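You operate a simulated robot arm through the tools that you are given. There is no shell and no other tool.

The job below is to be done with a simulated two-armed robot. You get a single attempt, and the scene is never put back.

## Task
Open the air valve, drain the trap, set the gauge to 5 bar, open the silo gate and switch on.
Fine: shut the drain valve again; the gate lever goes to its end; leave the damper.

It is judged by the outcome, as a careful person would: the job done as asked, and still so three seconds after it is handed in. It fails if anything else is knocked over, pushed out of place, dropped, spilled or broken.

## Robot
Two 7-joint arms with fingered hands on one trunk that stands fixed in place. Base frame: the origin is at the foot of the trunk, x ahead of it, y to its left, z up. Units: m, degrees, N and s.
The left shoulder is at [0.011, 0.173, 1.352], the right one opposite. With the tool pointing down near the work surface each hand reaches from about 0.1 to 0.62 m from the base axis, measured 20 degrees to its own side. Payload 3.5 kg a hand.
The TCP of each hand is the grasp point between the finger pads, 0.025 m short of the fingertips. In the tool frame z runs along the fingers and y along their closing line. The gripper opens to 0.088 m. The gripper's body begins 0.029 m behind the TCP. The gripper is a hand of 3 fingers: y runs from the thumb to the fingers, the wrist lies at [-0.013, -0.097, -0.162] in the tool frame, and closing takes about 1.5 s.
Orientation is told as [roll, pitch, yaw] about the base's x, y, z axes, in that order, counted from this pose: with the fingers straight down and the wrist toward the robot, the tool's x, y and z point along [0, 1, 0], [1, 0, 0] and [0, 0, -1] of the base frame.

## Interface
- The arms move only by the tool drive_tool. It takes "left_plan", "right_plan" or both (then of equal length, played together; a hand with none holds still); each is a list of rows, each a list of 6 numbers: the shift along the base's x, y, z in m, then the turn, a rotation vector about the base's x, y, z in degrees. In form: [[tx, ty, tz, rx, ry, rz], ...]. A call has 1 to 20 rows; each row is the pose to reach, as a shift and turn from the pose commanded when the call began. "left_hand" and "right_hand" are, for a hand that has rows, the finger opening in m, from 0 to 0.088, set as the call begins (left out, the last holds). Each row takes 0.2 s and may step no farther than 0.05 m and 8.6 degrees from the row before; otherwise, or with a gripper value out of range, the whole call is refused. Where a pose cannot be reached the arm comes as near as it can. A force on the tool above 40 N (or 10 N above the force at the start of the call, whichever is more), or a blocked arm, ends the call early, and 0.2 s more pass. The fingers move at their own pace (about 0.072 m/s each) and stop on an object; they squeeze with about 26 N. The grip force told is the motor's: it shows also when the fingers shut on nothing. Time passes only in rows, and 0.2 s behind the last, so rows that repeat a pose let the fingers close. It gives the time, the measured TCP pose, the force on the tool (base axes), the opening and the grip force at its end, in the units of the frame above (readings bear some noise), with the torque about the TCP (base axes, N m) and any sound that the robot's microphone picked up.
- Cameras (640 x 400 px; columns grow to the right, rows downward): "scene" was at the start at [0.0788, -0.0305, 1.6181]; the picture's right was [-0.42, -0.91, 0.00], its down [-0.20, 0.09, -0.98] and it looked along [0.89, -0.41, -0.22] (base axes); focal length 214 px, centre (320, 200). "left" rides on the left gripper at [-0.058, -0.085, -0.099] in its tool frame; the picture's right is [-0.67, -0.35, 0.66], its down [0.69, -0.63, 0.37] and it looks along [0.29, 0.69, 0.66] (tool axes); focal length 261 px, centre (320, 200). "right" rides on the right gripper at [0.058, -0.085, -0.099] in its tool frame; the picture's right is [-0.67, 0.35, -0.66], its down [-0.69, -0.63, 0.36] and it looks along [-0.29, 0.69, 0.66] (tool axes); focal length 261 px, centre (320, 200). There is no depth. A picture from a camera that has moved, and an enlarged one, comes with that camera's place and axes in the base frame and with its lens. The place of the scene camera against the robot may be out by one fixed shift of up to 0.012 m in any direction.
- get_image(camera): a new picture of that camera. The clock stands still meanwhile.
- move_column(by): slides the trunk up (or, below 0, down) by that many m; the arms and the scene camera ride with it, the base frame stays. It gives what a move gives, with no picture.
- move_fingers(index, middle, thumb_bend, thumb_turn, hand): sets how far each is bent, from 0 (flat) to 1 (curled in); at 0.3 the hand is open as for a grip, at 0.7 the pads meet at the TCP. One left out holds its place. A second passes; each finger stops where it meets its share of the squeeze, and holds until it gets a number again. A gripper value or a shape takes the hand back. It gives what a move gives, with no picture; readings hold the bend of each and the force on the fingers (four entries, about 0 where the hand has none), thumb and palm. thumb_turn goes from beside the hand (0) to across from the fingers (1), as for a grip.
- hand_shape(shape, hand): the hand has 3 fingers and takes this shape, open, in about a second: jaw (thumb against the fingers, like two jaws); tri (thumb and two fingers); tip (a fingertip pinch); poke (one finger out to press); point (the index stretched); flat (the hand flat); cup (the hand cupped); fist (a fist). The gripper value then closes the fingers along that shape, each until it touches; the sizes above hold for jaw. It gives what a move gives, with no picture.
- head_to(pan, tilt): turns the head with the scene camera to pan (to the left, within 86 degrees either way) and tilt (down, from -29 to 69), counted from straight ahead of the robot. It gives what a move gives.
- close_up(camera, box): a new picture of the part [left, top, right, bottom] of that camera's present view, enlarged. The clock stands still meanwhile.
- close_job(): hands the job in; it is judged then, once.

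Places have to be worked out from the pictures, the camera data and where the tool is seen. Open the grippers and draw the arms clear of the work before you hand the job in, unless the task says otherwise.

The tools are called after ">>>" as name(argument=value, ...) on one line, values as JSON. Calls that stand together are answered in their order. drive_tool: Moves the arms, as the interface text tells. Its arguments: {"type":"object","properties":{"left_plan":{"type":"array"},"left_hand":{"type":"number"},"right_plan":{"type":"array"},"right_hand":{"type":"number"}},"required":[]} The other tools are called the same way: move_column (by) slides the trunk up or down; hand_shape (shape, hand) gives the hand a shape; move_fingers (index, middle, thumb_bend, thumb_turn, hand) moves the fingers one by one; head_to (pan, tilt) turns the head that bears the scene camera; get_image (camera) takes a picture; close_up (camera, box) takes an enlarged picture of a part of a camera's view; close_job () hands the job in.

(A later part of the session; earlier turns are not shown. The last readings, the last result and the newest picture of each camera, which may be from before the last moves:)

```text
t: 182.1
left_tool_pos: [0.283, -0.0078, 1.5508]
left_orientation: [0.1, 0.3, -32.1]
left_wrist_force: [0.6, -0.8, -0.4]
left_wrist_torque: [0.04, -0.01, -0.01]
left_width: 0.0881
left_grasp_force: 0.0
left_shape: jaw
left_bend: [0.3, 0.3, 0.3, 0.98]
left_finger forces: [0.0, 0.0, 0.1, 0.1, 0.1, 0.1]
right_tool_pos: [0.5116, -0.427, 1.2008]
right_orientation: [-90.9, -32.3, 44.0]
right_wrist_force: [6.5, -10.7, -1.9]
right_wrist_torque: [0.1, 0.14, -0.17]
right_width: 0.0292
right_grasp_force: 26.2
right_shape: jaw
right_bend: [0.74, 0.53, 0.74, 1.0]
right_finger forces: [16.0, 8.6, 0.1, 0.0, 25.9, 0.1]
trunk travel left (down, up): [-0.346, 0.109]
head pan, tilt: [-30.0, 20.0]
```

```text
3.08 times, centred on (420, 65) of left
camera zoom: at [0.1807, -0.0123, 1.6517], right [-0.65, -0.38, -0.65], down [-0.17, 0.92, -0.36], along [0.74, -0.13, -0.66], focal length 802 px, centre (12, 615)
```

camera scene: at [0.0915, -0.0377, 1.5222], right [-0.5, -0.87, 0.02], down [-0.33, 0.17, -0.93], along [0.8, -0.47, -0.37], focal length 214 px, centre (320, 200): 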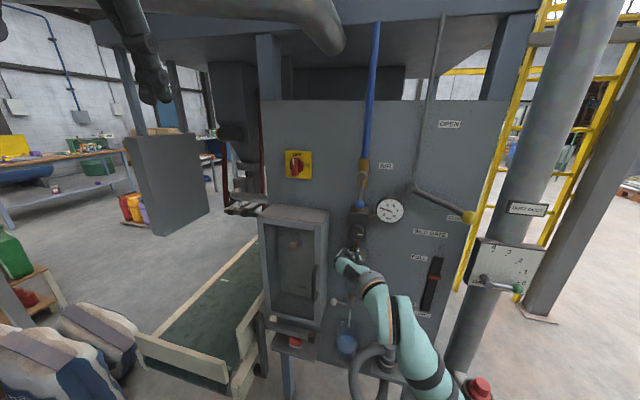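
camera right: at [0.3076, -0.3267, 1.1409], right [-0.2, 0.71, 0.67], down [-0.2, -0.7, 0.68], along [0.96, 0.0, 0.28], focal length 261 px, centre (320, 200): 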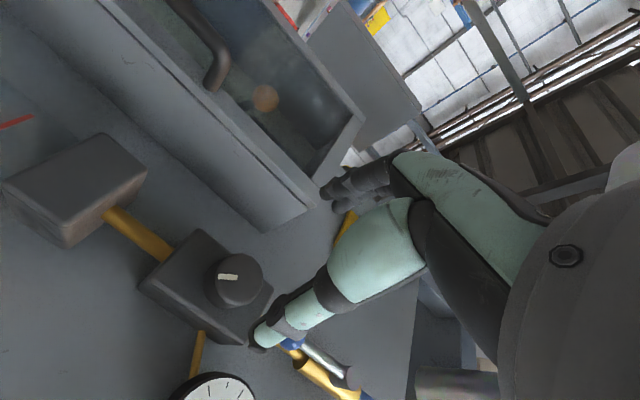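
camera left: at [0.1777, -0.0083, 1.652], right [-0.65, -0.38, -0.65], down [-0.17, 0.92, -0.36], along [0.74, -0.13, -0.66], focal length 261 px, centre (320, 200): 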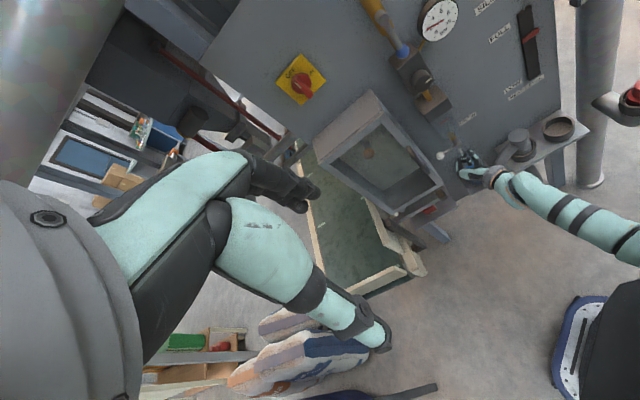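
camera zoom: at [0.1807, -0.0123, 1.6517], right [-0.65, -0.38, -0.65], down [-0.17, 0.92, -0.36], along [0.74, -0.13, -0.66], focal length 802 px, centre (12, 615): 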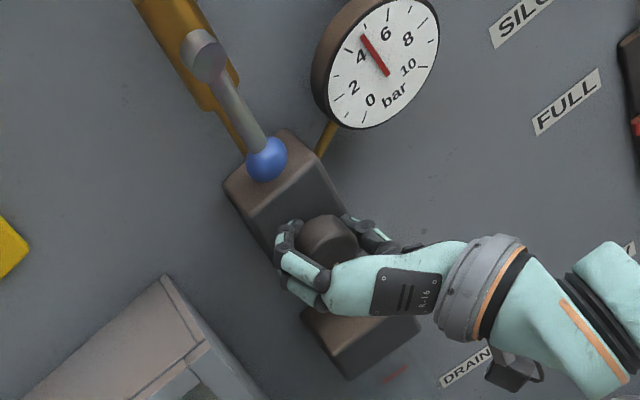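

About 4.7 bar. I wait a moment to see whether it is still rising.

>>> drive_tool(right_plan=[[0, 0, 0, 0, 0, 0], [0, 0, 0, 0, 0, 0], [0, 0, 0, 0, 0, 0], [0, 0, 0, 0, 0, 0], [0, 0, 0, 0, 0, 0]])

>>> close_up(camera="scene", box=[365, 190, 415, 230])

```text
t: 183.3
left_tool_pos: [0.2835, -0.0065, 1.5509]
left_orientation: [0.1, 0.4, -32.1]
left_wrist_force: [0.4, -0.2, 0.5]
left_wrist_torque: [0.05, 0.05, 0.01]
left_width: 0.0877
left_grasp_force: 0.1
left_shape: jaw
left_bend: [0.3, 0.3, 0.3, 0.98]
left_finger forces: [0.0, 0.0, 0.1, 0.1, 0.0, 0.0]
right_tool_pos: [0.5121, -0.426, 1.2022]
right_orientation: [-91.0, -32.2, 44.0]
right_wrist_force: [7.9, -12.5, -2.5]
right_wrist_torque: [0.11, 0.13, -0.18]
right_width: 0.0294
right_grasp_force: 26.0
right_shape: jaw
right_bend: [0.74, 0.53, 0.74, 1.0]
right_finger forces: [16.0, 8.7, 0.1, 0.0, 25.9, 0.0]
trunk travel left (down, up): [-0.346, 0.109]
head pan, tilt: [-30.0, 20.0]
```

```text
10.00 times, centred on (390, 210) of scene
camera zoom: at [0.0938, -0.0423, 1.5219], right [-0.5, -0.87, 0.01], down [-0.33, 0.17, -0.93], along [0.8, -0.47, -0.37], focal length 2145 px, centre (-380, 100)
```

zoom: 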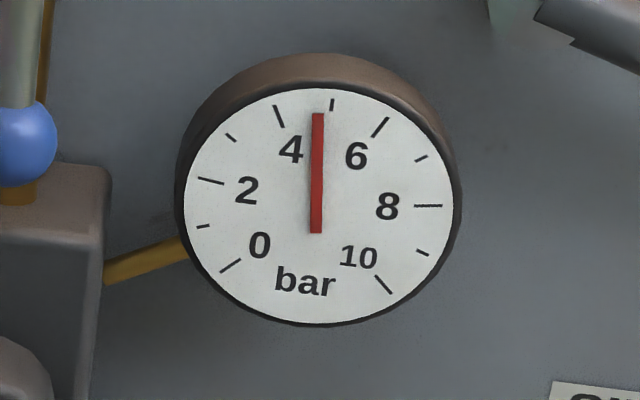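

It has settled at ≈4.75 bar. I add 8° more and let it settle.

>>> drive_tool(right_plan=[[0, 0, 0, 2.7, -3, 0], [0, 0, 0, 5.3, -6, 0], [0, 0, 0, 5.3, -6, 0], [0, 0, 0, 5.3, -6, 0], [0, 0, 0, 5.3, -6, 0], [0, 0, 0, 5.3, -6, 0], [0, 0, 0, 5.3, -6, 0], [0, 0, 0, 5.3, -6, 0]])

>>> close_up(camera="scene", box=[365, 190, 415, 230])

```text
t: 185.1
left_tool_pos: [0.2837, -0.0067, 1.5514]
left_orientation: [0.1, 0.2, -32.2]
left_wrist_force: [0.0, 0.2, -0.6]
left_wrist_torque: [-0.01, -0.01, -0.01]
left_width: 0.0877
left_grasp_force: 0.0
left_shape: jaw
left_bend: [0.3, 0.3, 0.3, 0.98]
left_finger forces: [0.1, 0.1, 0.0, 0.1, 0.1, 0.1]
right_tool_pos: [0.5116, -0.4275, 1.2008]
right_orientation: [-91.4, -40.1, 44.1]
right_wrist_force: [6.8, -11.0, -5.3]
right_wrist_torque: [0.08, 0.19, -0.17]
right_width: 0.0293
right_grasp_force: 26.1
right_shape: jaw
right_bend: [0.74, 0.54, 0.74, 1.0]
right_finger forces: [16.2, 8.1, 0.0, 0.0, 26.8, 0.0]
trunk travel left (down, up): [-0.346, 0.109]
head pan, tilt: [-30.0, 20.0]
```

```text
10.00 times, centred on (390, 210) of scene
camera zoom: at [0.0943, -0.0427, 1.5219], right [-0.5, -0.87, 0.01], down [-0.33, 0.17, -0.93], along [0.8, -0.47, -0.37], focal length 2145 px, centre (-380, 100)
```

zoom: 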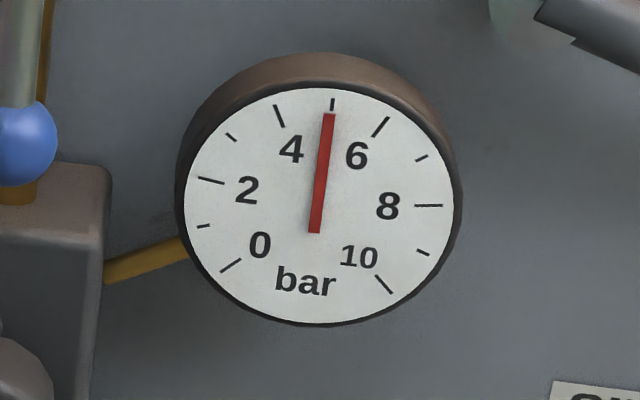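

Needle exactly on the 5-bar tick. I open the hand without moving and check the reading again.

>>> drive_tool(right_plan=[[0, 0, 0, 0, 0, 0], [0, 0, 0, 0, 0, 0], [0, 0, 0, 0, 0, 0], [0, 0, 0, 0, 0, 0], [0, 0, 0, 0, 0, 0]], right_hand=0.08)

>>> close_up(camera="scene", box=[365, 190, 415, 230])

>>> get_image(camera="right")

```text
t: 186.3
left_tool_pos: [0.2803, -0.0019, 1.553]
left_orientation: [0.0, 0.1, -32.1]
left_wrist_force: [-0.3, 0.1, 0.0]
left_wrist_torque: [0.04, 0.05, -0.03]
left_width: 0.0881
left_grasp_force: 0.0
left_shape: jaw
left_bend: [0.3, 0.3, 0.3, 0.98]
left_finger forces: [0.0, 0.0, 0.0, 0.1, 0.0, 0.0]
right_tool_pos: [0.5101, -0.4229, 1.2045]
right_orientation: [-91.9, -40.1, 44.4]
right_wrist_force: [0.5, -0.6, 0.2]
right_wrist_torque: [0.02, 0.03, -0.03]
right_width: 0.0799
right_grasp_force: 0.0
right_shape: jaw
right_bend: [0.31, 0.32, 0.32, 0.98]
right_finger forces: [0.1, 0.0, 0.1, 0.0, 0.0, 0.1]
trunk travel left (down, up): [-0.346, 0.109]
head pan, tilt: [-30.0, 20.0]
```

```text
10.00 times, centred on (390, 210) of scene
camera zoom: at [0.0911, -0.0379, 1.5223], right [-0.5, -0.87, 0.02], down [-0.33, 0.17, -0.93], along [0.8, -0.47, -0.37], focal length 2145 px, centre (-380, 100)
```

zoom: 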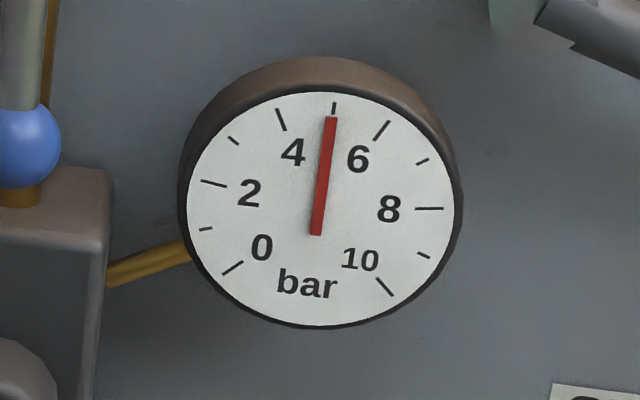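

```text
taken
camera right: at [0.4224, -0.3713, 1.1025], right [-0.58, 0.38, 0.72], down [-0.42, -0.9, 0.13], along [0.69, -0.23, 0.68], focal length 261 px, centre (320, 200)
```

right: 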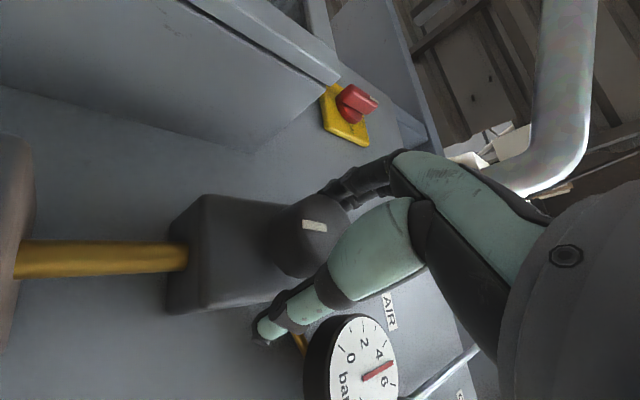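

The gauge holds 5.0 bar with the hand open. I retract straight out from the knob.

>>> drive_tool(right_plan=[[-0.015, 0.017, 0, 0, 0, 0], [-0.03, 0.034, 0, 0, 0, 0], [-0.048, 0.054, 0, 0, 0, 0], [-0.066, 0.074, 0, 0, 0, 0]])

>>> get_image(camera="scene")

```text
t: 187.3
left_tool_pos: [0.2801, -0.0013, 1.5516]
left_orientation: [0.1, 0.1, -32.0]
left_wrist_force: [-0.6, 0.2, 0.1]
left_wrist_torque: [0.01, 0.03, 0.0]
left_width: 0.0879
left_grasp_force: 0.1
left_shape: jaw
left_bend: [0.3, 0.3, 0.3, 0.98]
left_finger forces: [0.0, 0.1, 0.0, 0.1, 0.0, 0.0]
right_tool_pos: [0.4437, -0.3463, 1.2036]
right_orientation: [-91.8, -40.0, 44.4]
right_wrist_force: [0.6, 0.0, 0.3]
right_wrist_torque: [0.02, 0.01, 0.03]
right_width: 0.0797
right_grasp_force: 0.1
right_shape: jaw
right_bend: [0.31, 0.32, 0.32, 0.98]
right_finger forces: [0.1, 0.0, 0.1, 0.1, 0.1, 0.1]
trunk travel left (down, up): [-0.346, 0.109]
head pan, tilt: [-30.0, 20.0]
```

```text
taken
camera scene: at [0.0903, -0.0372, 1.5224], right [-0.5, -0.87, 0.02], down [-0.33, 0.17, -0.93], along [0.8, -0.47, -0.37], focal length 214 px, centre (320, 200)
```

scene: 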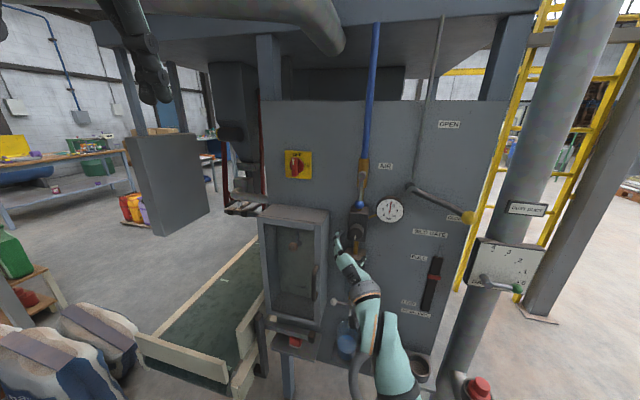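

Everything is as wanted so far. For the gate lever I close the hand into a solid probe, roll it upright (y up) and raise it in front of the panel.

>>> drive_tool(right_plan=[[0, 0, 0.015, 5.6, -6.2, 0], [0, 0, 0.03, 11.1, -12.5, 0], [0, 0, 0.05, 16.7, -18.7, 0], [0, 0, 0.07, 22.2, -24.9, 0], [0, 0, 0.09, 27.8, -31.2, 0], [0, 0, 0.11, 33.3, -37.4, 0]], right_hand=0.0)

>>> get_image(camera="scene")

```text
t: 188.4
left_tool_pos: [0.2808, -0.0032, 1.5519]
left_orientation: [-0.1, 0.2, -32.1]
left_wrist_force: [0.1, 0.6, -0.7]
left_wrist_torque: [-0.03, -0.01, 0.01]
left_width: 0.0875
left_grasp_force: 0.1
left_shape: jaw
left_bend: [0.3, 0.3, 0.3, 0.98]
left_finger forces: [0.0, 0.1, 0.1, 0.0, 0.1, 0.1]
right_tool_pos: [0.4356, -0.3672, 1.309]
right_orientation: [-118.3, -68.2, 66.2]
right_wrist_force: [-0.1, -0.2, -0.3]
right_wrist_torque: [-0.03, 0.04, -0.04]
right_width: 0.0
right_grasp_force: 25.8
right_shape: jaw
right_bend: [0.7, 0.7, 0.36, 1.0]
right_finger forces: [0.1, 0.1, 0.1, 0.1, 0.0, 0.1]
right hand out of reach, approached as far as the arm can: row 5
trunk travel left (down, up): [-0.346, 0.109]
head pan, tilt: [-30.0, 20.0]
stopped in row 5 (right hand): the arm was blocked; the commanded pose is now the measured one
```

```text
taken
camera scene: at [0.0921, -0.0381, 1.5222], right [-0.5, -0.87, 0.02], down [-0.33, 0.17, -0.93], along [0.8, -0.47, -0.37], focal length 214 px, centre (320, 200)
```

scene: 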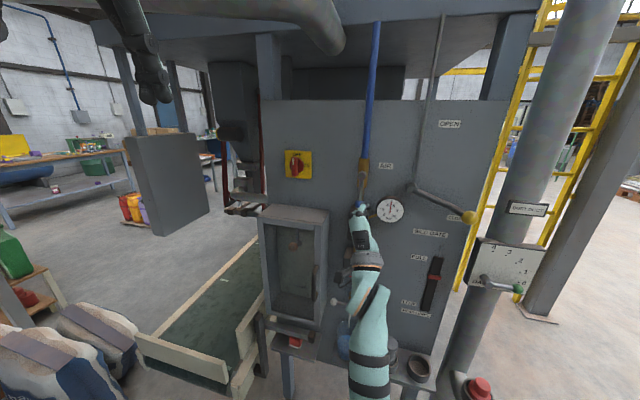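

The hand is nearly upright. Lowering the trunk 0.12 m makes this posture comfortable.

>>> move_column(by=-0.12)

>>> get_image(camera="right")

```text
t: 189.9
left_tool_pos: [0.2795, -0.003, 1.4323]
left_orientation: [0.0, 0.1, -32.1]
left_wrist_force: [-0.4, 0.0, 0.6]
left_wrist_torque: [-0.03, -0.01, 0.03]
left_width: 0.0878
left_grasp_force: 0.0
left_shape: jaw
left_bend: [0.3, 0.3, 0.3, 0.98]
left_finger forces: [0.0, 0.0, 0.0, 0.0, 0.0, 0.1]
right_tool_pos: [0.4346, -0.3677, 1.1893]
right_orientation: [-118.2, -68.5, 66.1]
right_wrist_force: [1.1, 0.0, -0.1]
right_wrist_torque: [0.01, 0.02, 0.0]
right_width: 0.0001
right_grasp_force: 26.3
right_shape: jaw
right_bend: [0.7, 0.7, 0.36, 1.0]
right_finger forces: [0.0, 0.0, 0.1, 0.0, 0.0, 0.1]
trunk travel left (down, up): [-0.226, 0.229]
head pan, tilt: [-30.0, 20.0]
```

```text
taken
camera right: at [0.4043, -0.2888, 1.0727], right [-0.87, 0.24, 0.43], down [-0.39, -0.87, -0.3], along [0.3, -0.43, 0.85], focal length 261 px, centre (320, 200)
```

right: 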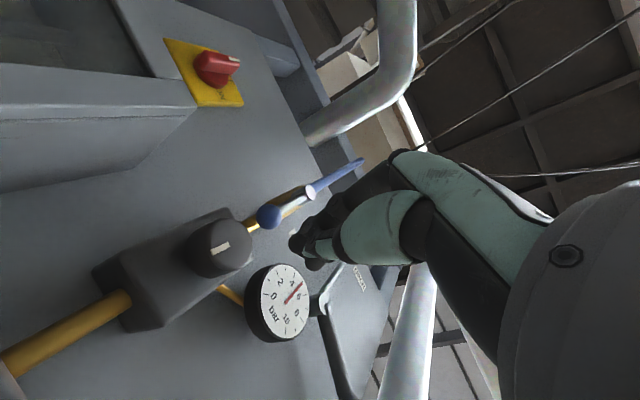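

The probe is closed. I fine-align it with the panel normal and move right past the gauge at out≈0.12, toward the gate lever.

>>> drive_tool(right_plan=[[-0.006, -0.02, 0.02, 5, -2, 0.9], [-0.018, -0.045, 0.035, 10, -4, 1.8], [-0.03, -0.075, 0.05, 15, -6, 2.8], [-0.043, -0.105, 0.06, 19.9, -8, 3.7], [-0.0557, -0.1333, 0.06, 19.9, -8, 3.7]])

>>> get_image(camera="scene")

>>> get_image(camera="right")

```text
t: 191.1
left_tool_pos: [0.2808, -0.0037, 1.4316]
left_orientation: [0.0, 0.1, -32.1]
left_wrist_force: [-0.9, 0.3, 1.2]
left_wrist_torque: [0.01, 0.0, -0.04]
left_width: 0.0877
left_grasp_force: 0.1
left_shape: jaw
left_bend: [0.3, 0.3, 0.3, 0.98]
left_finger forces: [0.0, 0.0, 0.0, 0.0, 0.0, 0.0]
right_tool_pos: [0.3803, -0.5031, 1.2486]
right_orientation: [-78.7, -89.8, 30.3]
right_wrist_force: [0.2, -0.1, 0.1]
right_wrist_torque: [-0.02, -0.04, -0.03]
right_width: 0.0002
right_grasp_force: 25.8
right_shape: jaw
right_bend: [0.7, 0.7, 0.36, 1.0]
right_finger forces: [0.0, 0.0, 0.0, 0.0, 0.0, 0.0]
trunk travel left (down, up): [-0.226, 0.229]
head pan, tilt: [-30.0, 20.0]
```

```text
taken
camera scene: at [0.1483, -0.0394, 1.3873], right [-0.5, -0.87, 0.07], down [-0.42, 0.17, -0.89], along [0.76, -0.47, -0.45], focal length 214 px, centre (320, 200)
```

scene: 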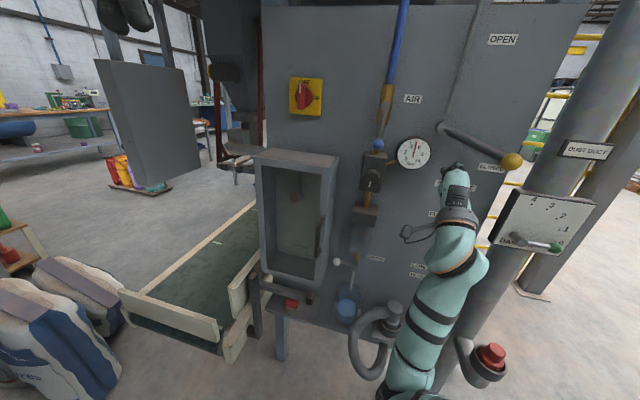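

```text
taken
camera right: at [0.3578, -0.3905, 1.1627], right [-0.94, 0.05, 0.35], down [-0.27, -0.73, -0.63], along [0.23, -0.68, 0.69], focal length 261 px, centre (320, 200)
```

right: 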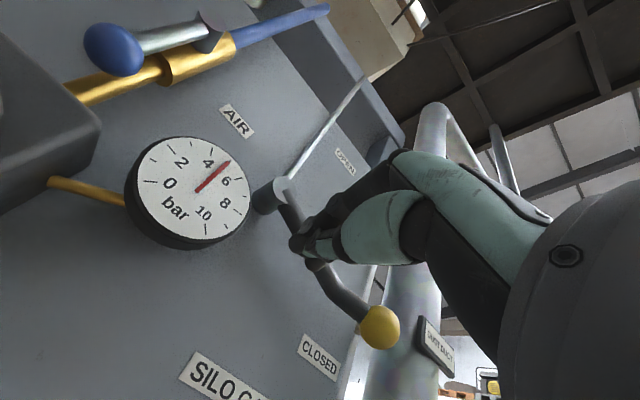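

The view confirms the gate lever: pivot about s 0.026, z 1.33, ball at (0.327,-0.640,1.277). I move the probe below the ball, still at out 0.12, then in to the panel side.

>>> drive_tool(right_plan=[[-0.022, -0.0195, -0.01, 0, 0, 0], [-0.044, -0.039, -0.02, 0, 0, 0], [-0.066, -0.0585, -0.025, 0, 0, 0], [-0.0878, -0.0781, -0.025, 0, 0, 0]])

>>> get_image(camera="right")

>>> get_image(camera="scene")

```text
t: 192.1
left_tool_pos: [0.2807, -0.0024, 1.4315]
left_orientation: [-0.1, 0.1, -32.1]
left_wrist_force: [-0.4, -0.6, 0.3]
left_wrist_torque: [0.0, 0.01, 0.02]
left_width: 0.0877
left_grasp_force: 0.1
left_shape: jaw
left_bend: [0.3, 0.3, 0.3, 0.98]
left_finger forces: [0.1, 0.1, 0.1, 0.1, 0.0, 0.0]
right_tool_pos: [0.3386, -0.5266, 1.2365]
right_orientation: [-44.9, -89.8, -3.8]
right_wrist_force: [0.2, 0.7, 0.1]
right_wrist_torque: [0.0, -0.03, -0.05]
right_width: 0.0
right_grasp_force: 26.1
right_shape: jaw
right_bend: [0.7, 0.7, 0.36, 1.0]
right_finger forces: [0.0, 0.0, 0.1, 0.0, 0.0, 0.0]
right hand out of reach, approached as far as the arm can: row 2, 3, 4
trunk travel left (down, up): [-0.226, 0.229]
head pan, tilt: [-30.0, 20.0]
```

```text
taken
camera right: at [0.3169, -0.4142, 1.1521], right [-0.93, 0.05, 0.35], down [-0.28, -0.73, -0.63], along [0.22, -0.68, 0.69], focal length 261 px, centre (320, 200)
```

right: 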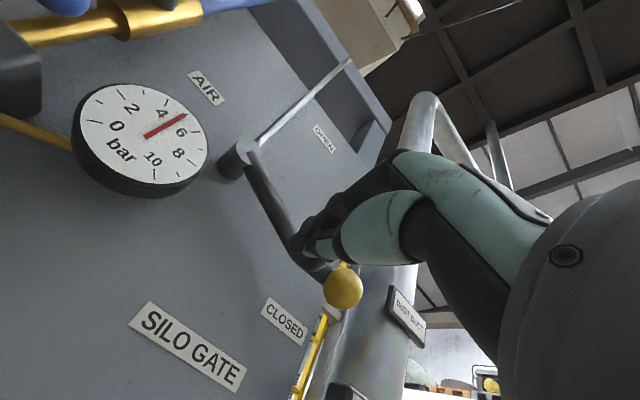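

```text
taken
camera scene: at [0.1484, -0.0389, 1.3873], right [-0.5, -0.87, 0.07], down [-0.42, 0.17, -0.89], along [0.76, -0.47, -0.45], focal length 214 px, centre (320, 200)
```

scene: 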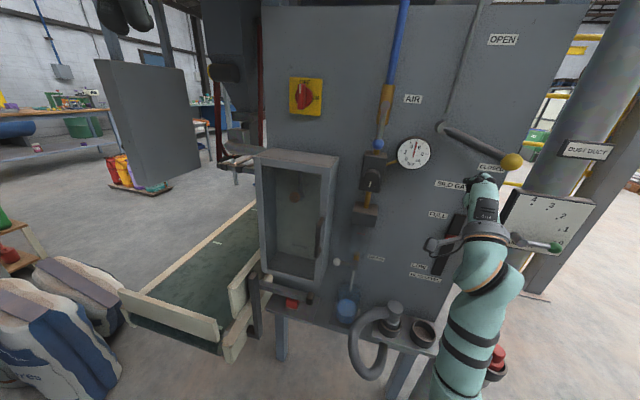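

The arm can't slide farther right in this heading, but yawing the hand −20° about the wrist gives the extra reach toward the ball.

>>> drive_tool(right_plan=[[-0.016, -0.008, -0.003, 0, 0, -7], [-0.032, -0.017, -0.006, 0, 0, -14], [-0.048, -0.0286, -0.01, 0, 0, -20]])

>>> get_image(camera="right")

>>> get_image(camera="scene")

```text
t: 192.9
left_tool_pos: [0.28, -0.0028, 1.4332]
left_orientation: [0.0, 0.1, -32.1]
left_wrist_force: [0.3, -0.6, 0.6]
left_wrist_torque: [0.01, -0.01, 0.01]
left_width: 0.0877
left_grasp_force: 0.1
left_shape: jaw
left_bend: [0.3, 0.3, 0.3, 0.98]
left_finger forces: [0.1, 0.0, 0.0, 0.0, 0.0, 0.0]
right_tool_pos: [0.3177, -0.5393, 1.2424]
right_orientation: [-153.7, -89.8, 89.6]
right_wrist_force: [0.3, 0.7, 1.0]
right_wrist_torque: [-0.01, -0.01, 0.0]
right_width: 0.0
right_grasp_force: 25.6
right_shape: jaw
right_bend: [0.7, 0.7, 0.36, 1.0]
right_finger forces: [0.0, 0.0, 0.0, 0.0, 0.1, 0.0]
right hand out of reach, approached as far as the arm can: row 1, 2, 3
trunk travel left (down, up): [-0.226, 0.229]
head pan, tilt: [-30.0, 20.0]
```

```text
taken
camera right: at [0.3267, -0.4255, 1.156], right [-0.89, 0.3, 0.35], down [-0.46, -0.63, -0.63], along [0.03, -0.72, 0.7], focal length 261 px, centre (320, 200)
```

right: 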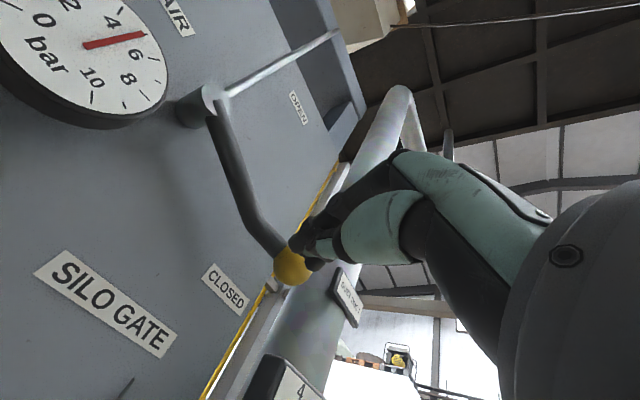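

```text
taken
camera scene: at [0.1486, -0.0386, 1.3873], right [-0.5, -0.87, 0.07], down [-0.42, 0.17, -0.89], along [0.76, -0.47, -0.45], focal length 214 px, centre (320, 200)
```

scene: 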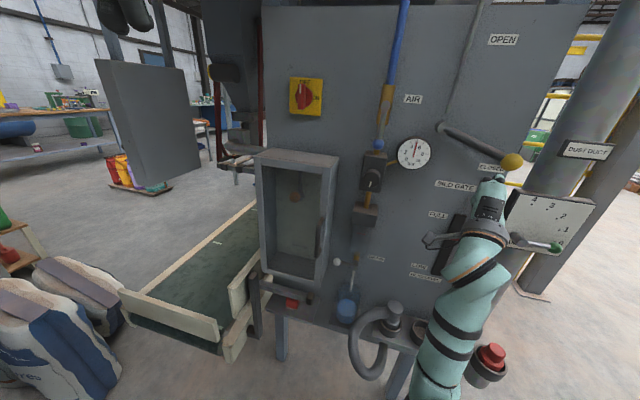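

The arm can extend along its heading. I advance under the lever rod: TCP to s 0.135, out 0.066, z 1.235.

>>> drive_tool(right_plan=[[0.011, -0.0195, -0.007, 0, 0, 0], [0.0225, -0.039, -0.0074, 0, 0, 0], [0.0337, -0.0585, -0.0074, 0, 0, 0]])

>>> get_image(camera="right")

>>> close_up(camera="scene", box=[400, 90, 600, 250])

```text
t: 193.7
left_tool_pos: [0.2815, -0.0035, 1.4319]
left_orientation: [0.0, 0.3, -32.1]
left_wrist_force: [0.0, 0.3, 0.7]
left_wrist_torque: [0.01, 0.0, -0.03]
left_width: 0.0877
left_grasp_force: 0.1
left_shape: jaw
left_bend: [0.3, 0.3, 0.3, 0.98]
left_finger forces: [0.0, 0.1, 0.0, 0.0, 0.0, 0.0]
right_tool_pos: [0.3514, -0.5979, 1.2347]
right_orientation: [-144.8, -89.8, 80.7]
right_wrist_force: [-0.7, -0.7, -0.5]
right_wrist_torque: [-0.02, 0.0, -0.04]
right_width: 0.0
right_grasp_force: 26.0
right_shape: jaw
right_bend: [0.7, 0.7, 0.36, 1.0]
right_finger forces: [0.0, 0.0, 0.0, 0.0, 0.1, 0.0]
trunk travel left (down, up): [-0.226, 0.229]
head pan, tilt: [-30.0, 20.0]
```

```text
taken
camera right: at [0.3598, -0.4835, 1.1477], right [-0.89, 0.3, 0.35], down [-0.46, -0.63, -0.63], along [0.03, -0.72, 0.7], focal length 261 px, centre (320, 200)
```

right: 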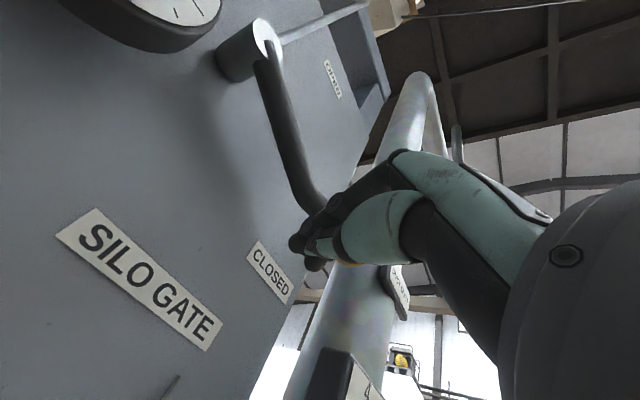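

```text
2.50 times, centred on (500, 170) of scene
camera zoom: at [0.1493, -0.0386, 1.3872], right [-0.5, -0.87, 0.07], down [-0.42, 0.17, -0.89], along [0.76, -0.47, -0.45], focal length 536 px, centre (-130, 275)
```

zoom: 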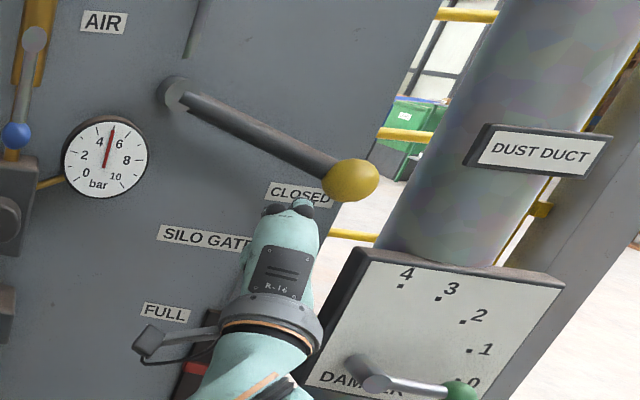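

In position just under the lever (near the CLOSED label). I push up along the arc through the first part.

>>> drive_tool(right_plan=[[0, 0, 0.02, 0, 0, 0], [0, 0, 0.04, 0, 0, 0], [-0.003, -0.0027, 0.058, 0, 0, 0], [-0.0045, -0.004, 0.0725, 0, 0, 0]])

>>> close_up(camera="scene", box=[400, 50, 600, 210])

>>> get_image(camera="right")

```text
t: 194.7
left_tool_pos: [0.2804, -0.0028, 1.4317]
left_orientation: [0.1, 0.1, -32.1]
left_wrist_force: [-0.6, 0.0, -1.1]
left_wrist_torque: [0.02, 0.03, -0.01]
left_width: 0.0877
left_grasp_force: 0.2
left_shape: jaw
left_bend: [0.3, 0.3, 0.3, 0.98]
left_finger forces: [0.1, 0.0, 0.0, 0.0, 0.0, 0.0]
right_tool_pos: [0.3467, -0.601, 1.3065]
right_orientation: [-152.7, -89.7, 88.6]
right_wrist_force: [0.0, -0.9, -0.8]
right_wrist_torque: [0.01, 0.01, 0.0]
right_width: 0.0
right_grasp_force: 25.5
right_shape: jaw
right_bend: [0.7, 0.7, 0.36, 1.0]
right_finger forces: [0.1, 0.1, 0.1, 0.1, 0.0, 0.0]
trunk travel left (down, up): [-0.226, 0.229]
head pan, tilt: [-30.0, 20.0]
```

```text
2.50 times, centred on (500, 130) of scene
camera zoom: at [0.1492, -0.0382, 1.3872], right [-0.5, -0.87, 0.07], down [-0.42, 0.17, -0.89], along [0.76, -0.47, -0.45], focal length 536 px, centre (-130, 375)
```

zoom: 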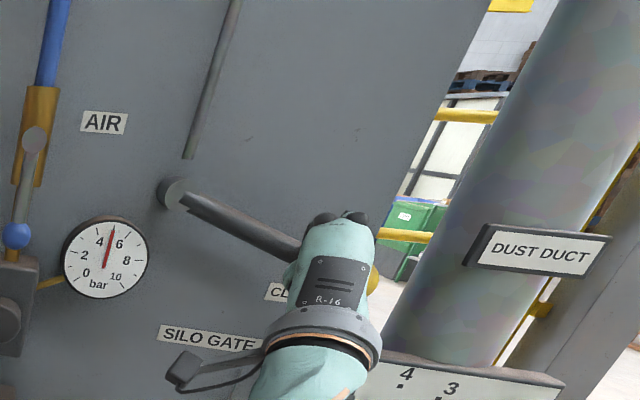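

```text
taken
camera right: at [0.3548, -0.4873, 1.2206], right [-0.89, 0.3, 0.35], down [-0.46, -0.63, -0.63], along [0.03, -0.72, 0.7], focal length 261 px, centre (320, 200)
```

right: 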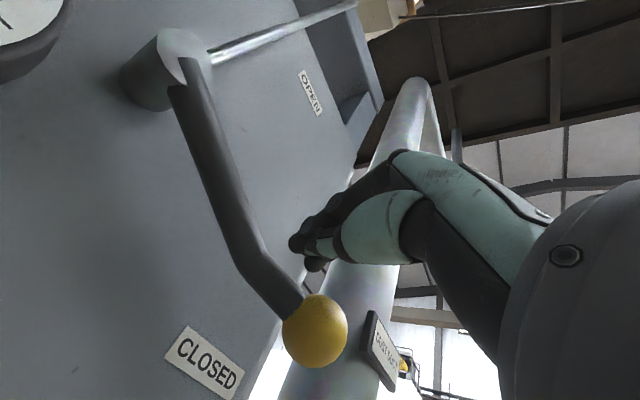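

The probe passed in front of the rod without touching: the rod lies deeper. I go back down, advance 2 cm closer to the panel, and push up again.

>>> drive_tool(right_plan=[[0.003, 0.0027, -0.03, 0, 0, 0], [0.0045, 0.004, -0.06, 0, 0, 0], [0.0045, 0.004, -0.075, 0, 0, 0], [0.0045, -0.004, -0.075, 0, 0, 0], [0.0115, -0.0145, -0.075, 0, 0, 0]])

>>> get_image(camera="right")

```text
t: 195.9
left_tool_pos: [0.2812, -0.004, 1.4315]
left_orientation: [-0.1, 0.2, -32.0]
left_wrist_force: [-1.3, 0.0, 0.0]
left_wrist_torque: [0.02, 0.01, -0.02]
left_width: 0.0875
left_grasp_force: 0.0
left_shape: jaw
left_bend: [0.3, 0.3, 0.3, 0.98]
left_finger forces: [0.0, 0.0, 0.0, 0.0, 0.0, 0.0]
right_tool_pos: [0.3593, -0.6154, 1.2299]
right_orientation: [-139.0, -89.8, 75.0]
right_wrist_force: [0.3, 0.9, -0.5]
right_wrist_torque: [0.02, 0.0, 0.04]
right_width: 0.0
right_grasp_force: 25.8
right_shape: jaw
right_bend: [0.7, 0.7, 0.36, 1.0]
right_finger forces: [0.0, 0.1, 0.0, 0.0, 0.1, 0.0]
trunk travel left (down, up): [-0.226, 0.229]
head pan, tilt: [-30.0, 20.0]
```

```text
taken
camera right: at [0.3658, -0.5014, 1.1449], right [-0.89, 0.3, 0.35], down [-0.46, -0.63, -0.63], along [0.03, -0.72, 0.7], focal length 261 px, centre (320, 200)
```

right: 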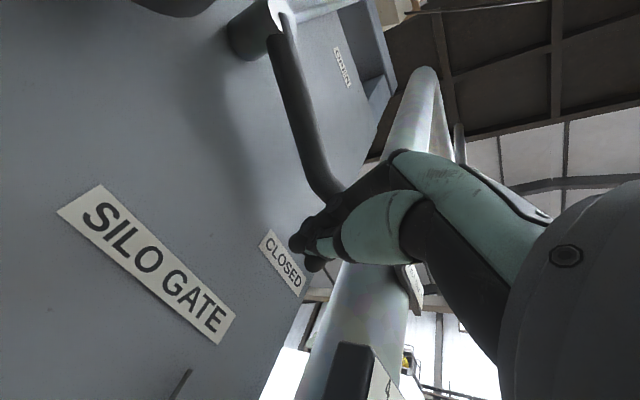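

Now at out 0.047 (tip ≈0.023). I push up again gently.

>>> drive_tool(right_plan=[[0, 0, 0.018, 0, 0, 0], [0, 0, 0.036, 0, 0, 0], [0, 0, 0.052, 0, 0, 0], [-0.002, -0.002, 0.066, 0, 0, 0]])

>>> get_image(camera="right")

>>> close_up(camera="scene", box=[400, 50, 600, 210])

```text
t: 196.9
left_tool_pos: [0.2791, -0.0045, 1.432]
left_orientation: [-0.1, 0.1, -32.0]
left_wrist_force: [0.4, -0.3, -0.2]
left_wrist_torque: [0.02, -0.04, 0.0]
left_width: 0.0877
left_grasp_force: 0.1
left_shape: jaw
left_bend: [0.3, 0.3, 0.3, 0.98]
left_finger forces: [0.0, 0.0, 0.0, 0.0, 0.0, 0.0]
right_tool_pos: [0.3565, -0.6195, 1.2968]
right_orientation: [-151.6, -89.8, 87.6]
right_wrist_force: [-2.6, -0.3, -4.6]
right_wrist_torque: [0.07, 0.02, -0.05]
right_width: 0.0
right_grasp_force: 26.2
right_shape: jaw
right_bend: [0.7, 0.7, 0.36, 1.0]
right_finger forces: [0.0, 0.0, 0.1, 0.0, 0.0, 0.0]
trunk travel left (down, up): [-0.226, 0.229]
head pan, tilt: [-30.0, 20.0]
```

```text
taken
camera right: at [0.3642, -0.5048, 1.2107], right [-0.89, 0.3, 0.35], down [-0.46, -0.63, -0.63], along [0.03, -0.72, 0.7], focal length 261 px, centre (320, 200)
```

right: 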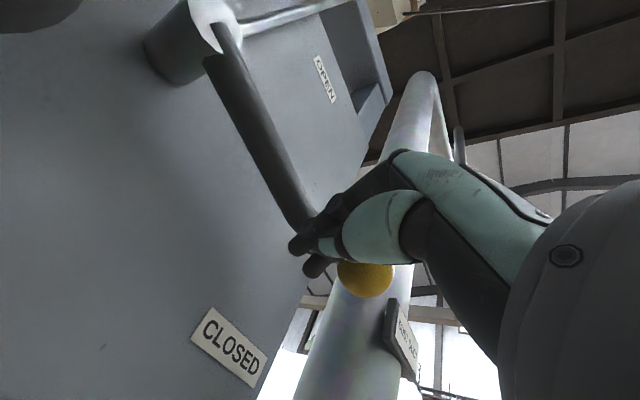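

```text
2.50 times, centred on (500, 130) of scene
camera zoom: at [0.1486, -0.0389, 1.3873], right [-0.5, -0.87, 0.07], down [-0.42, 0.17, -0.89], along [0.76, -0.47, -0.45], focal length 536 px, centre (-130, 375)
```

zoom: 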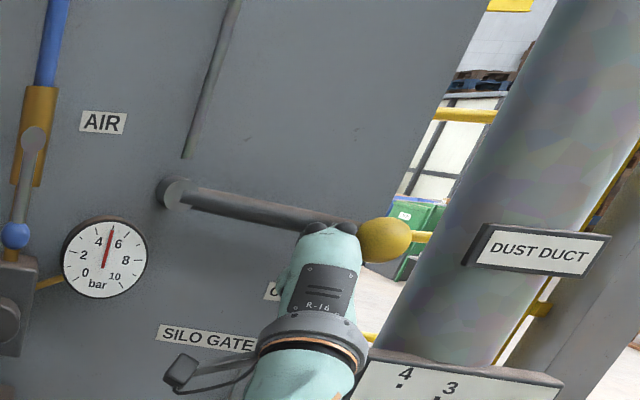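

The lever is lifting with ~5 N. I continue along the arc.

>>> drive_tool(right_plan=[[0, 0, 0.023, 0, 0, 0], [0.0007, 0.0007, 0.046, 0, 0, 0], [0.0037, 0.0033, 0.066, 0, 0, 0], [0.0082, 0.0073, 0.085, 0, 0, 0]])

>>> get_image(camera="right")

>>> close_up(camera="scene", box=[400, 20, 600, 180])

```text
t: 197.9
left_tool_pos: [0.2812, -0.0025, 1.4306]
left_orientation: [-0.1, 0.2, -32.1]
left_wrist_force: [-0.5, -0.3, -0.1]
left_wrist_torque: [0.0, 0.02, 0.02]
left_width: 0.0878
left_grasp_force: 0.0
left_shape: jaw
left_bend: [0.3, 0.3, 0.3, 0.98]
left_finger forces: [0.1, 0.0, 0.1, 0.0, 0.1, 0.1]
right_tool_pos: [0.3656, -0.6096, 1.3828]
right_orientation: [-137.0, -89.7, 73.1]
right_wrist_force: [0.0, 2.1, -4.7]
right_wrist_torque: [0.09, 0.01, 0.03]
right_width: 0.0002
right_grasp_force: 26.3
right_shape: jaw
right_bend: [0.7, 0.7, 0.36, 1.0]
right_finger forces: [0.1, 0.0, 0.1, 0.0, 0.0, 0.1]
trunk travel left (down, up): [-0.226, 0.229]
head pan, tilt: [-30.0, 20.0]
```

```text
taken
camera right: at [0.3732, -0.4956, 1.2974], right [-0.89, 0.3, 0.35], down [-0.46, -0.63, -0.63], along [0.03, -0.72, 0.7], focal length 261 px, centre (320, 200)
```

right: 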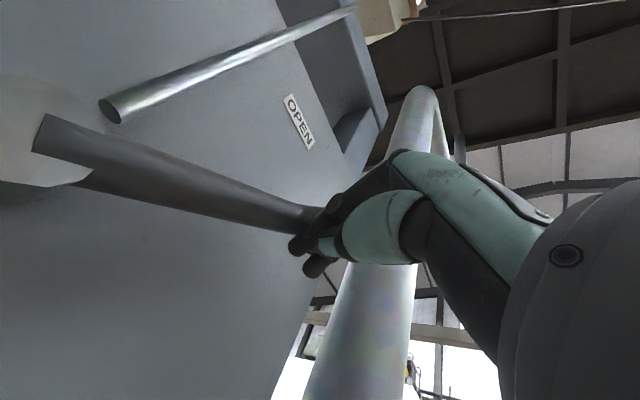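

```text
2.50 times, centred on (500, 100) of scene
camera zoom: at [0.15, -0.038, 1.3871], right [-0.49, -0.87, 0.07], down [-0.42, 0.17, -0.89], along [0.76, -0.47, -0.45], focal length 536 px, centre (-130, 450)
```

zoom: 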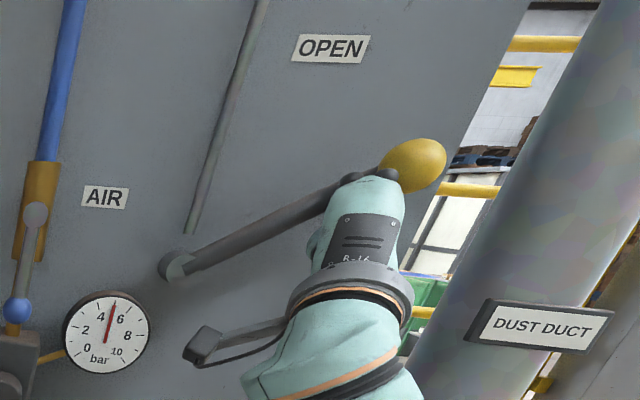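

The lever is now well above horizontal. I continue left-up toward OPEN.

>>> drive_tool(right_plan=[[0.0075, 0.0067, 0.02, 0, 0, 0], [0.0157, 0.014, 0.038, 0, 0, 0], [0.0254, 0.0226, 0.052, 0, 0, 0], [0.0359, 0.0319, 0.062, 0, 0, 0]])

>>> get_image(camera="right")

>>> close_up(camera="scene", box=[400, 0, 600, 160])

```text
t: 198.6
left_tool_pos: [0.2828, 0.0025, 1.4319]
left_orientation: [-0.3, 0.2, -32.2]
left_wrist_force: [-0.7, -0.5, -0.6]
left_wrist_torque: [0.01, 0.04, 0.0]
left_width: 0.0877
left_grasp_force: 0.1
left_shape: jaw
left_bend: [0.3, 0.3, 0.3, 0.98]
left_finger forces: [0.0, 0.0, 0.0, 0.1, 0.0, 0.1]
right_tool_pos: [0.3849, -0.5915, 1.421]
right_orientation: [-112.6, -89.5, 49.0]
right_wrist_force: [0.1, 28.8, -27.9]
right_wrist_torque: [-0.52, 0.06, -0.55]
right_width: 0.0
right_grasp_force: 25.9
right_shape: jaw
right_bend: [0.7, 0.7, 0.72, 1.0]
right_finger forces: [14.1, 33.0, 0.0, 0.0, 0.1, 0.0]
trunk travel left (down, up): [-0.226, 0.229]
head pan, tilt: [-30.0, 20.0]
stopped in row 3 (right hand): the force on the tool passed its limit at 45 N (the readings are from after the stop); the commanded pose is now the measured one
```

```text
taken
camera right: at [0.3923, -0.4769, 1.3343], right [-0.89, 0.29, 0.35], down [-0.46, -0.64, -0.62], along [0.04, -0.71, 0.7], focal length 261 px, centre (320, 200)
```

right: 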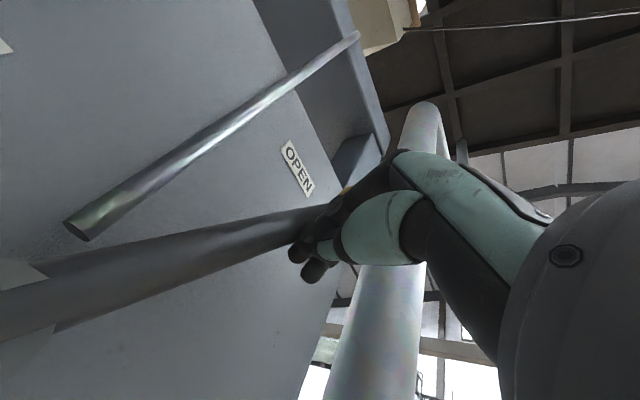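

```text
2.50 times, centred on (500, 80) of scene
camera zoom: at [0.1513, -0.033, 1.387], right [-0.49, -0.87, 0.07], down [-0.43, 0.17, -0.89], along [0.76, -0.47, -0.45], focal length 536 px, centre (-130, 500)
```

zoom: 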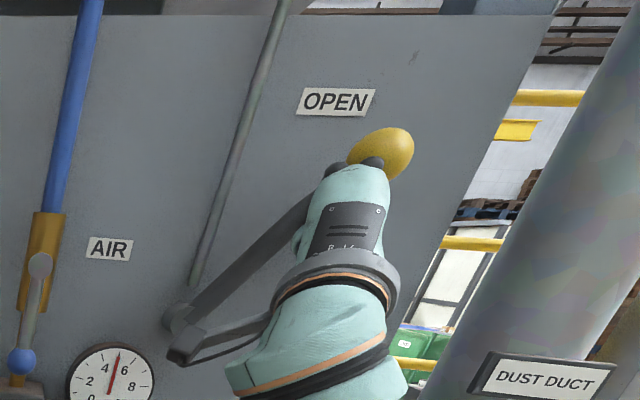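

The force jumped to ~40 N with the lever at about 57°, ball next to the OPEN label: that looks like its end stop. I ease off a little and see whether it stays.

>>> drive_tool(right_plan=[[-0.003, -0.0027, -0.012, 0, 0, 0], [-0.006, -0.0053, -0.024, 0, 0, 0]])

>>> close_up(camera="scene", box=[400, 0, 600, 160])

```text
t: 199.2
left_tool_pos: [0.2806, -0.0039, 1.4319]
left_orientation: [0.0, 0.0, -32.1]
left_wrist_force: [0.3, 0.2, 0.2]
left_wrist_torque: [-0.01, 0.03, 0.02]
left_width: 0.0877
left_grasp_force: 0.0
left_shape: jaw
left_bend: [0.3, 0.3, 0.3, 0.98]
left_finger forces: [0.1, 0.0, 0.1, 0.0, 0.0, 0.0]
right_tool_pos: [0.373, -0.6041, 1.3972]
right_orientation: [-130.5, -89.7, 66.4]
right_wrist_force: [-0.2, 0.4, 1.1]
right_wrist_torque: [0.01, 0.01, 0.0]
right_width: 0.0001
right_grasp_force: 26.5
right_shape: jaw
right_bend: [0.7, 0.7, 0.73, 1.0]
right_finger forces: [0.0, 0.1, 0.0, 0.0, 0.0, 0.0]
trunk travel left (down, up): [-0.226, 0.229]
head pan, tilt: [-30.0, 20.0]
```

```text
2.50 times, centred on (500, 80) of scene
camera zoom: at [0.1485, -0.0392, 1.3875], right [-0.5, -0.87, 0.07], down [-0.42, 0.17, -0.89], along [0.76, -0.47, -0.45], focal length 536 px, centre (-130, 500)
```

zoom: 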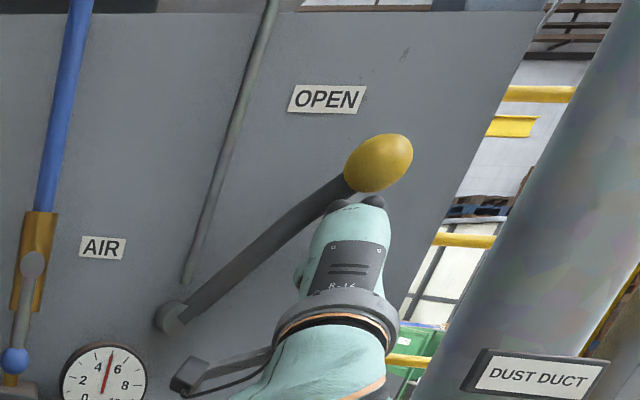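

The lever stays put at about 52–57°. To be sure it is at its very end I push once more, this time at the ball with better leverage; first I move to its lower right.

>>> drive_tool(right_plan=[[-0.01, -0.009, -0.005, 0, 0, 0], [-0.02, -0.018, 0.005, 0, 0, 0], [-0.0291, -0.0259, 0.018, 0, 0, 0]])

>>> get_image(camera="right")

>>> close_up(camera="scene", box=[400, 0, 600, 160])

```text
t: 199.9
left_tool_pos: [0.2806, -0.0016, 1.4319]
left_orientation: [0.0, 0.0, -32.1]
left_wrist_force: [0.0, -0.5, 1.2]
left_wrist_torque: [-0.01, -0.03, 0.02]
left_width: 0.0877
left_grasp_force: 0.2
left_shape: jaw
left_bend: [0.3, 0.3, 0.3, 0.98]
left_finger forces: [0.0, 0.1, 0.1, 0.0, 0.1, 0.1]
right_tool_pos: [0.3448, -0.628, 1.4152]
right_orientation: [-121.4, -89.6, 57.6]
right_wrist_force: [-0.5, -0.3, -0.7]
right_wrist_torque: [-0.02, 0.0, -0.01]
right_width: 0.0
right_grasp_force: 25.9
right_shape: jaw
right_bend: [0.7, 0.7, 0.73, 1.0]
right_finger forces: [0.0, 0.1, 0.0, 0.0, 0.1, 0.0]
trunk travel left (down, up): [-0.226, 0.229]
head pan, tilt: [-30.0, 20.0]
```

```text
taken
camera right: at [0.3531, -0.5135, 1.3288], right [-0.89, 0.3, 0.35], down [-0.46, -0.63, -0.63], along [0.04, -0.72, 0.7], focal length 261 px, centre (320, 200)
```

right: 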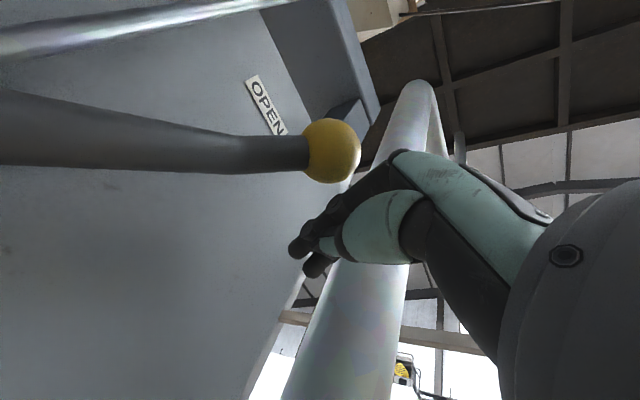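

```text
2.50 times, centred on (500, 80) of scene
camera zoom: at [0.1489, -0.0379, 1.3873], right [-0.5, -0.87, 0.07], down [-0.42, 0.17, -0.89], along [0.76, -0.47, -0.45], focal length 536 px, centre (-130, 500)
```

zoom: 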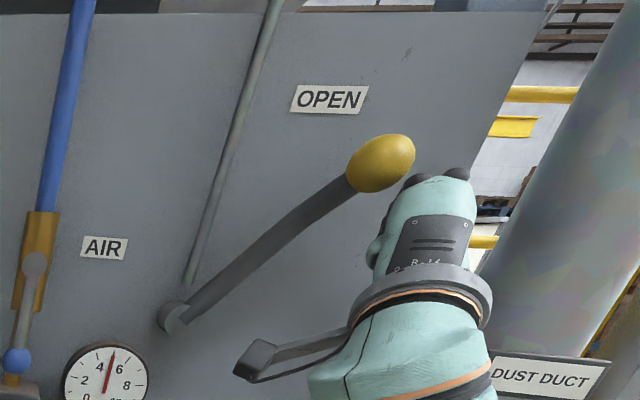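

The probe is at the ball's lower right. I push up-left against the ball and watch the force.

>>> drive_tool(right_plan=[[0.0045, 0.004, 0.01, 0, 0, 0], [0.009, 0.008, 0.02, 0, 0, 0], [0.014, 0.0125, 0.028, 0, 0, 0], [0.019, 0.017, 0.035, 0, 0, 0], [0.0232, 0.0206, 0.041, 0, 0, 0]])

>>> close_up(camera="scene", box=[400, 0, 600, 160])

>>> get_image(camera="right")

```text
t: 201.2
left_tool_pos: [0.2743, -0.0075, 1.4338]
left_orientation: [0.3, 0.0, -32.1]
left_wrist_force: [0.3, -0.3, -0.2]
left_wrist_torque: [0.02, 0.06, 0.04]
left_width: 0.0877
left_grasp_force: 0.1
left_shape: jaw
left_bend: [0.3, 0.3, 0.3, 0.98]
left_finger forces: [0.0, 0.1, 0.0, 0.0, 0.0, 0.0]
right_tool_pos: [0.3563, -0.617, 1.4533]
right_orientation: [90.2, -89.5, -155.0]
right_wrist_force: [-26.5, -14.7, -11.7]
right_wrist_torque: [-0.08, -0.28, 0.56]
right_width: 0.0
right_grasp_force: 26.2
right_shape: jaw
right_bend: [0.7, 0.7, 0.75, 1.0]
right_finger forces: [31.7, 0.1, 0.0, 0.0, 0.1, 0.0]
trunk travel left (down, up): [-0.226, 0.229]
head pan, tilt: [-30.0, 20.0]
stopped in row 5 (right hand): the force on the tool passed its limit at 41 N (the readings are from after the stop); the commanded pose is now the measured one
```

```text
2.50 times, centred on (500, 80) of scene
camera zoom: at [0.1416, -0.044, 1.388], right [-0.5, -0.87, 0.06], down [-0.42, 0.18, -0.89], along [0.76, -0.47, -0.45], focal length 536 px, centre (-130, 500)
```

zoom: 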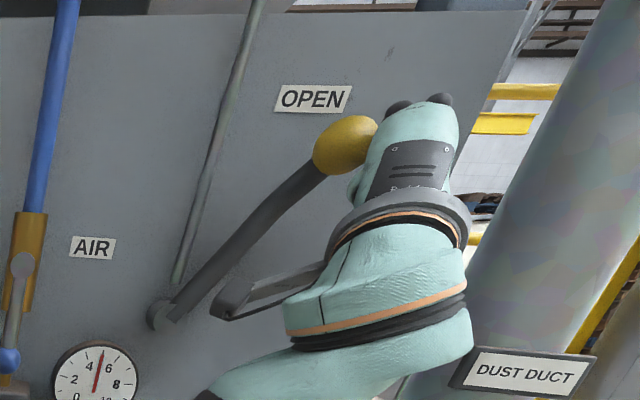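

```text
taken
camera right: at [0.3676, -0.5019, 1.3689], right [-0.89, 0.31, 0.34], down [-0.46, -0.62, -0.64], along [0.02, -0.72, 0.69], focal length 261 px, centre (320, 200)
```

right: 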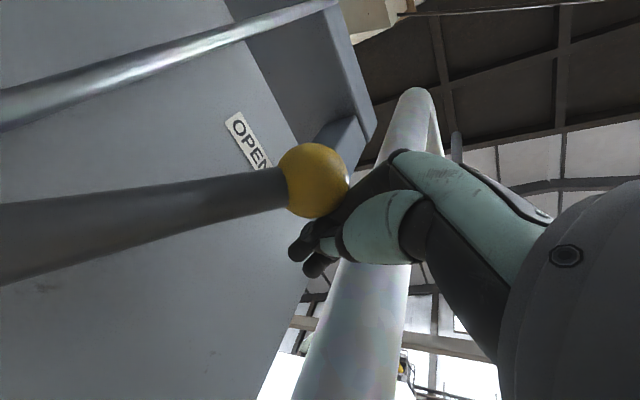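

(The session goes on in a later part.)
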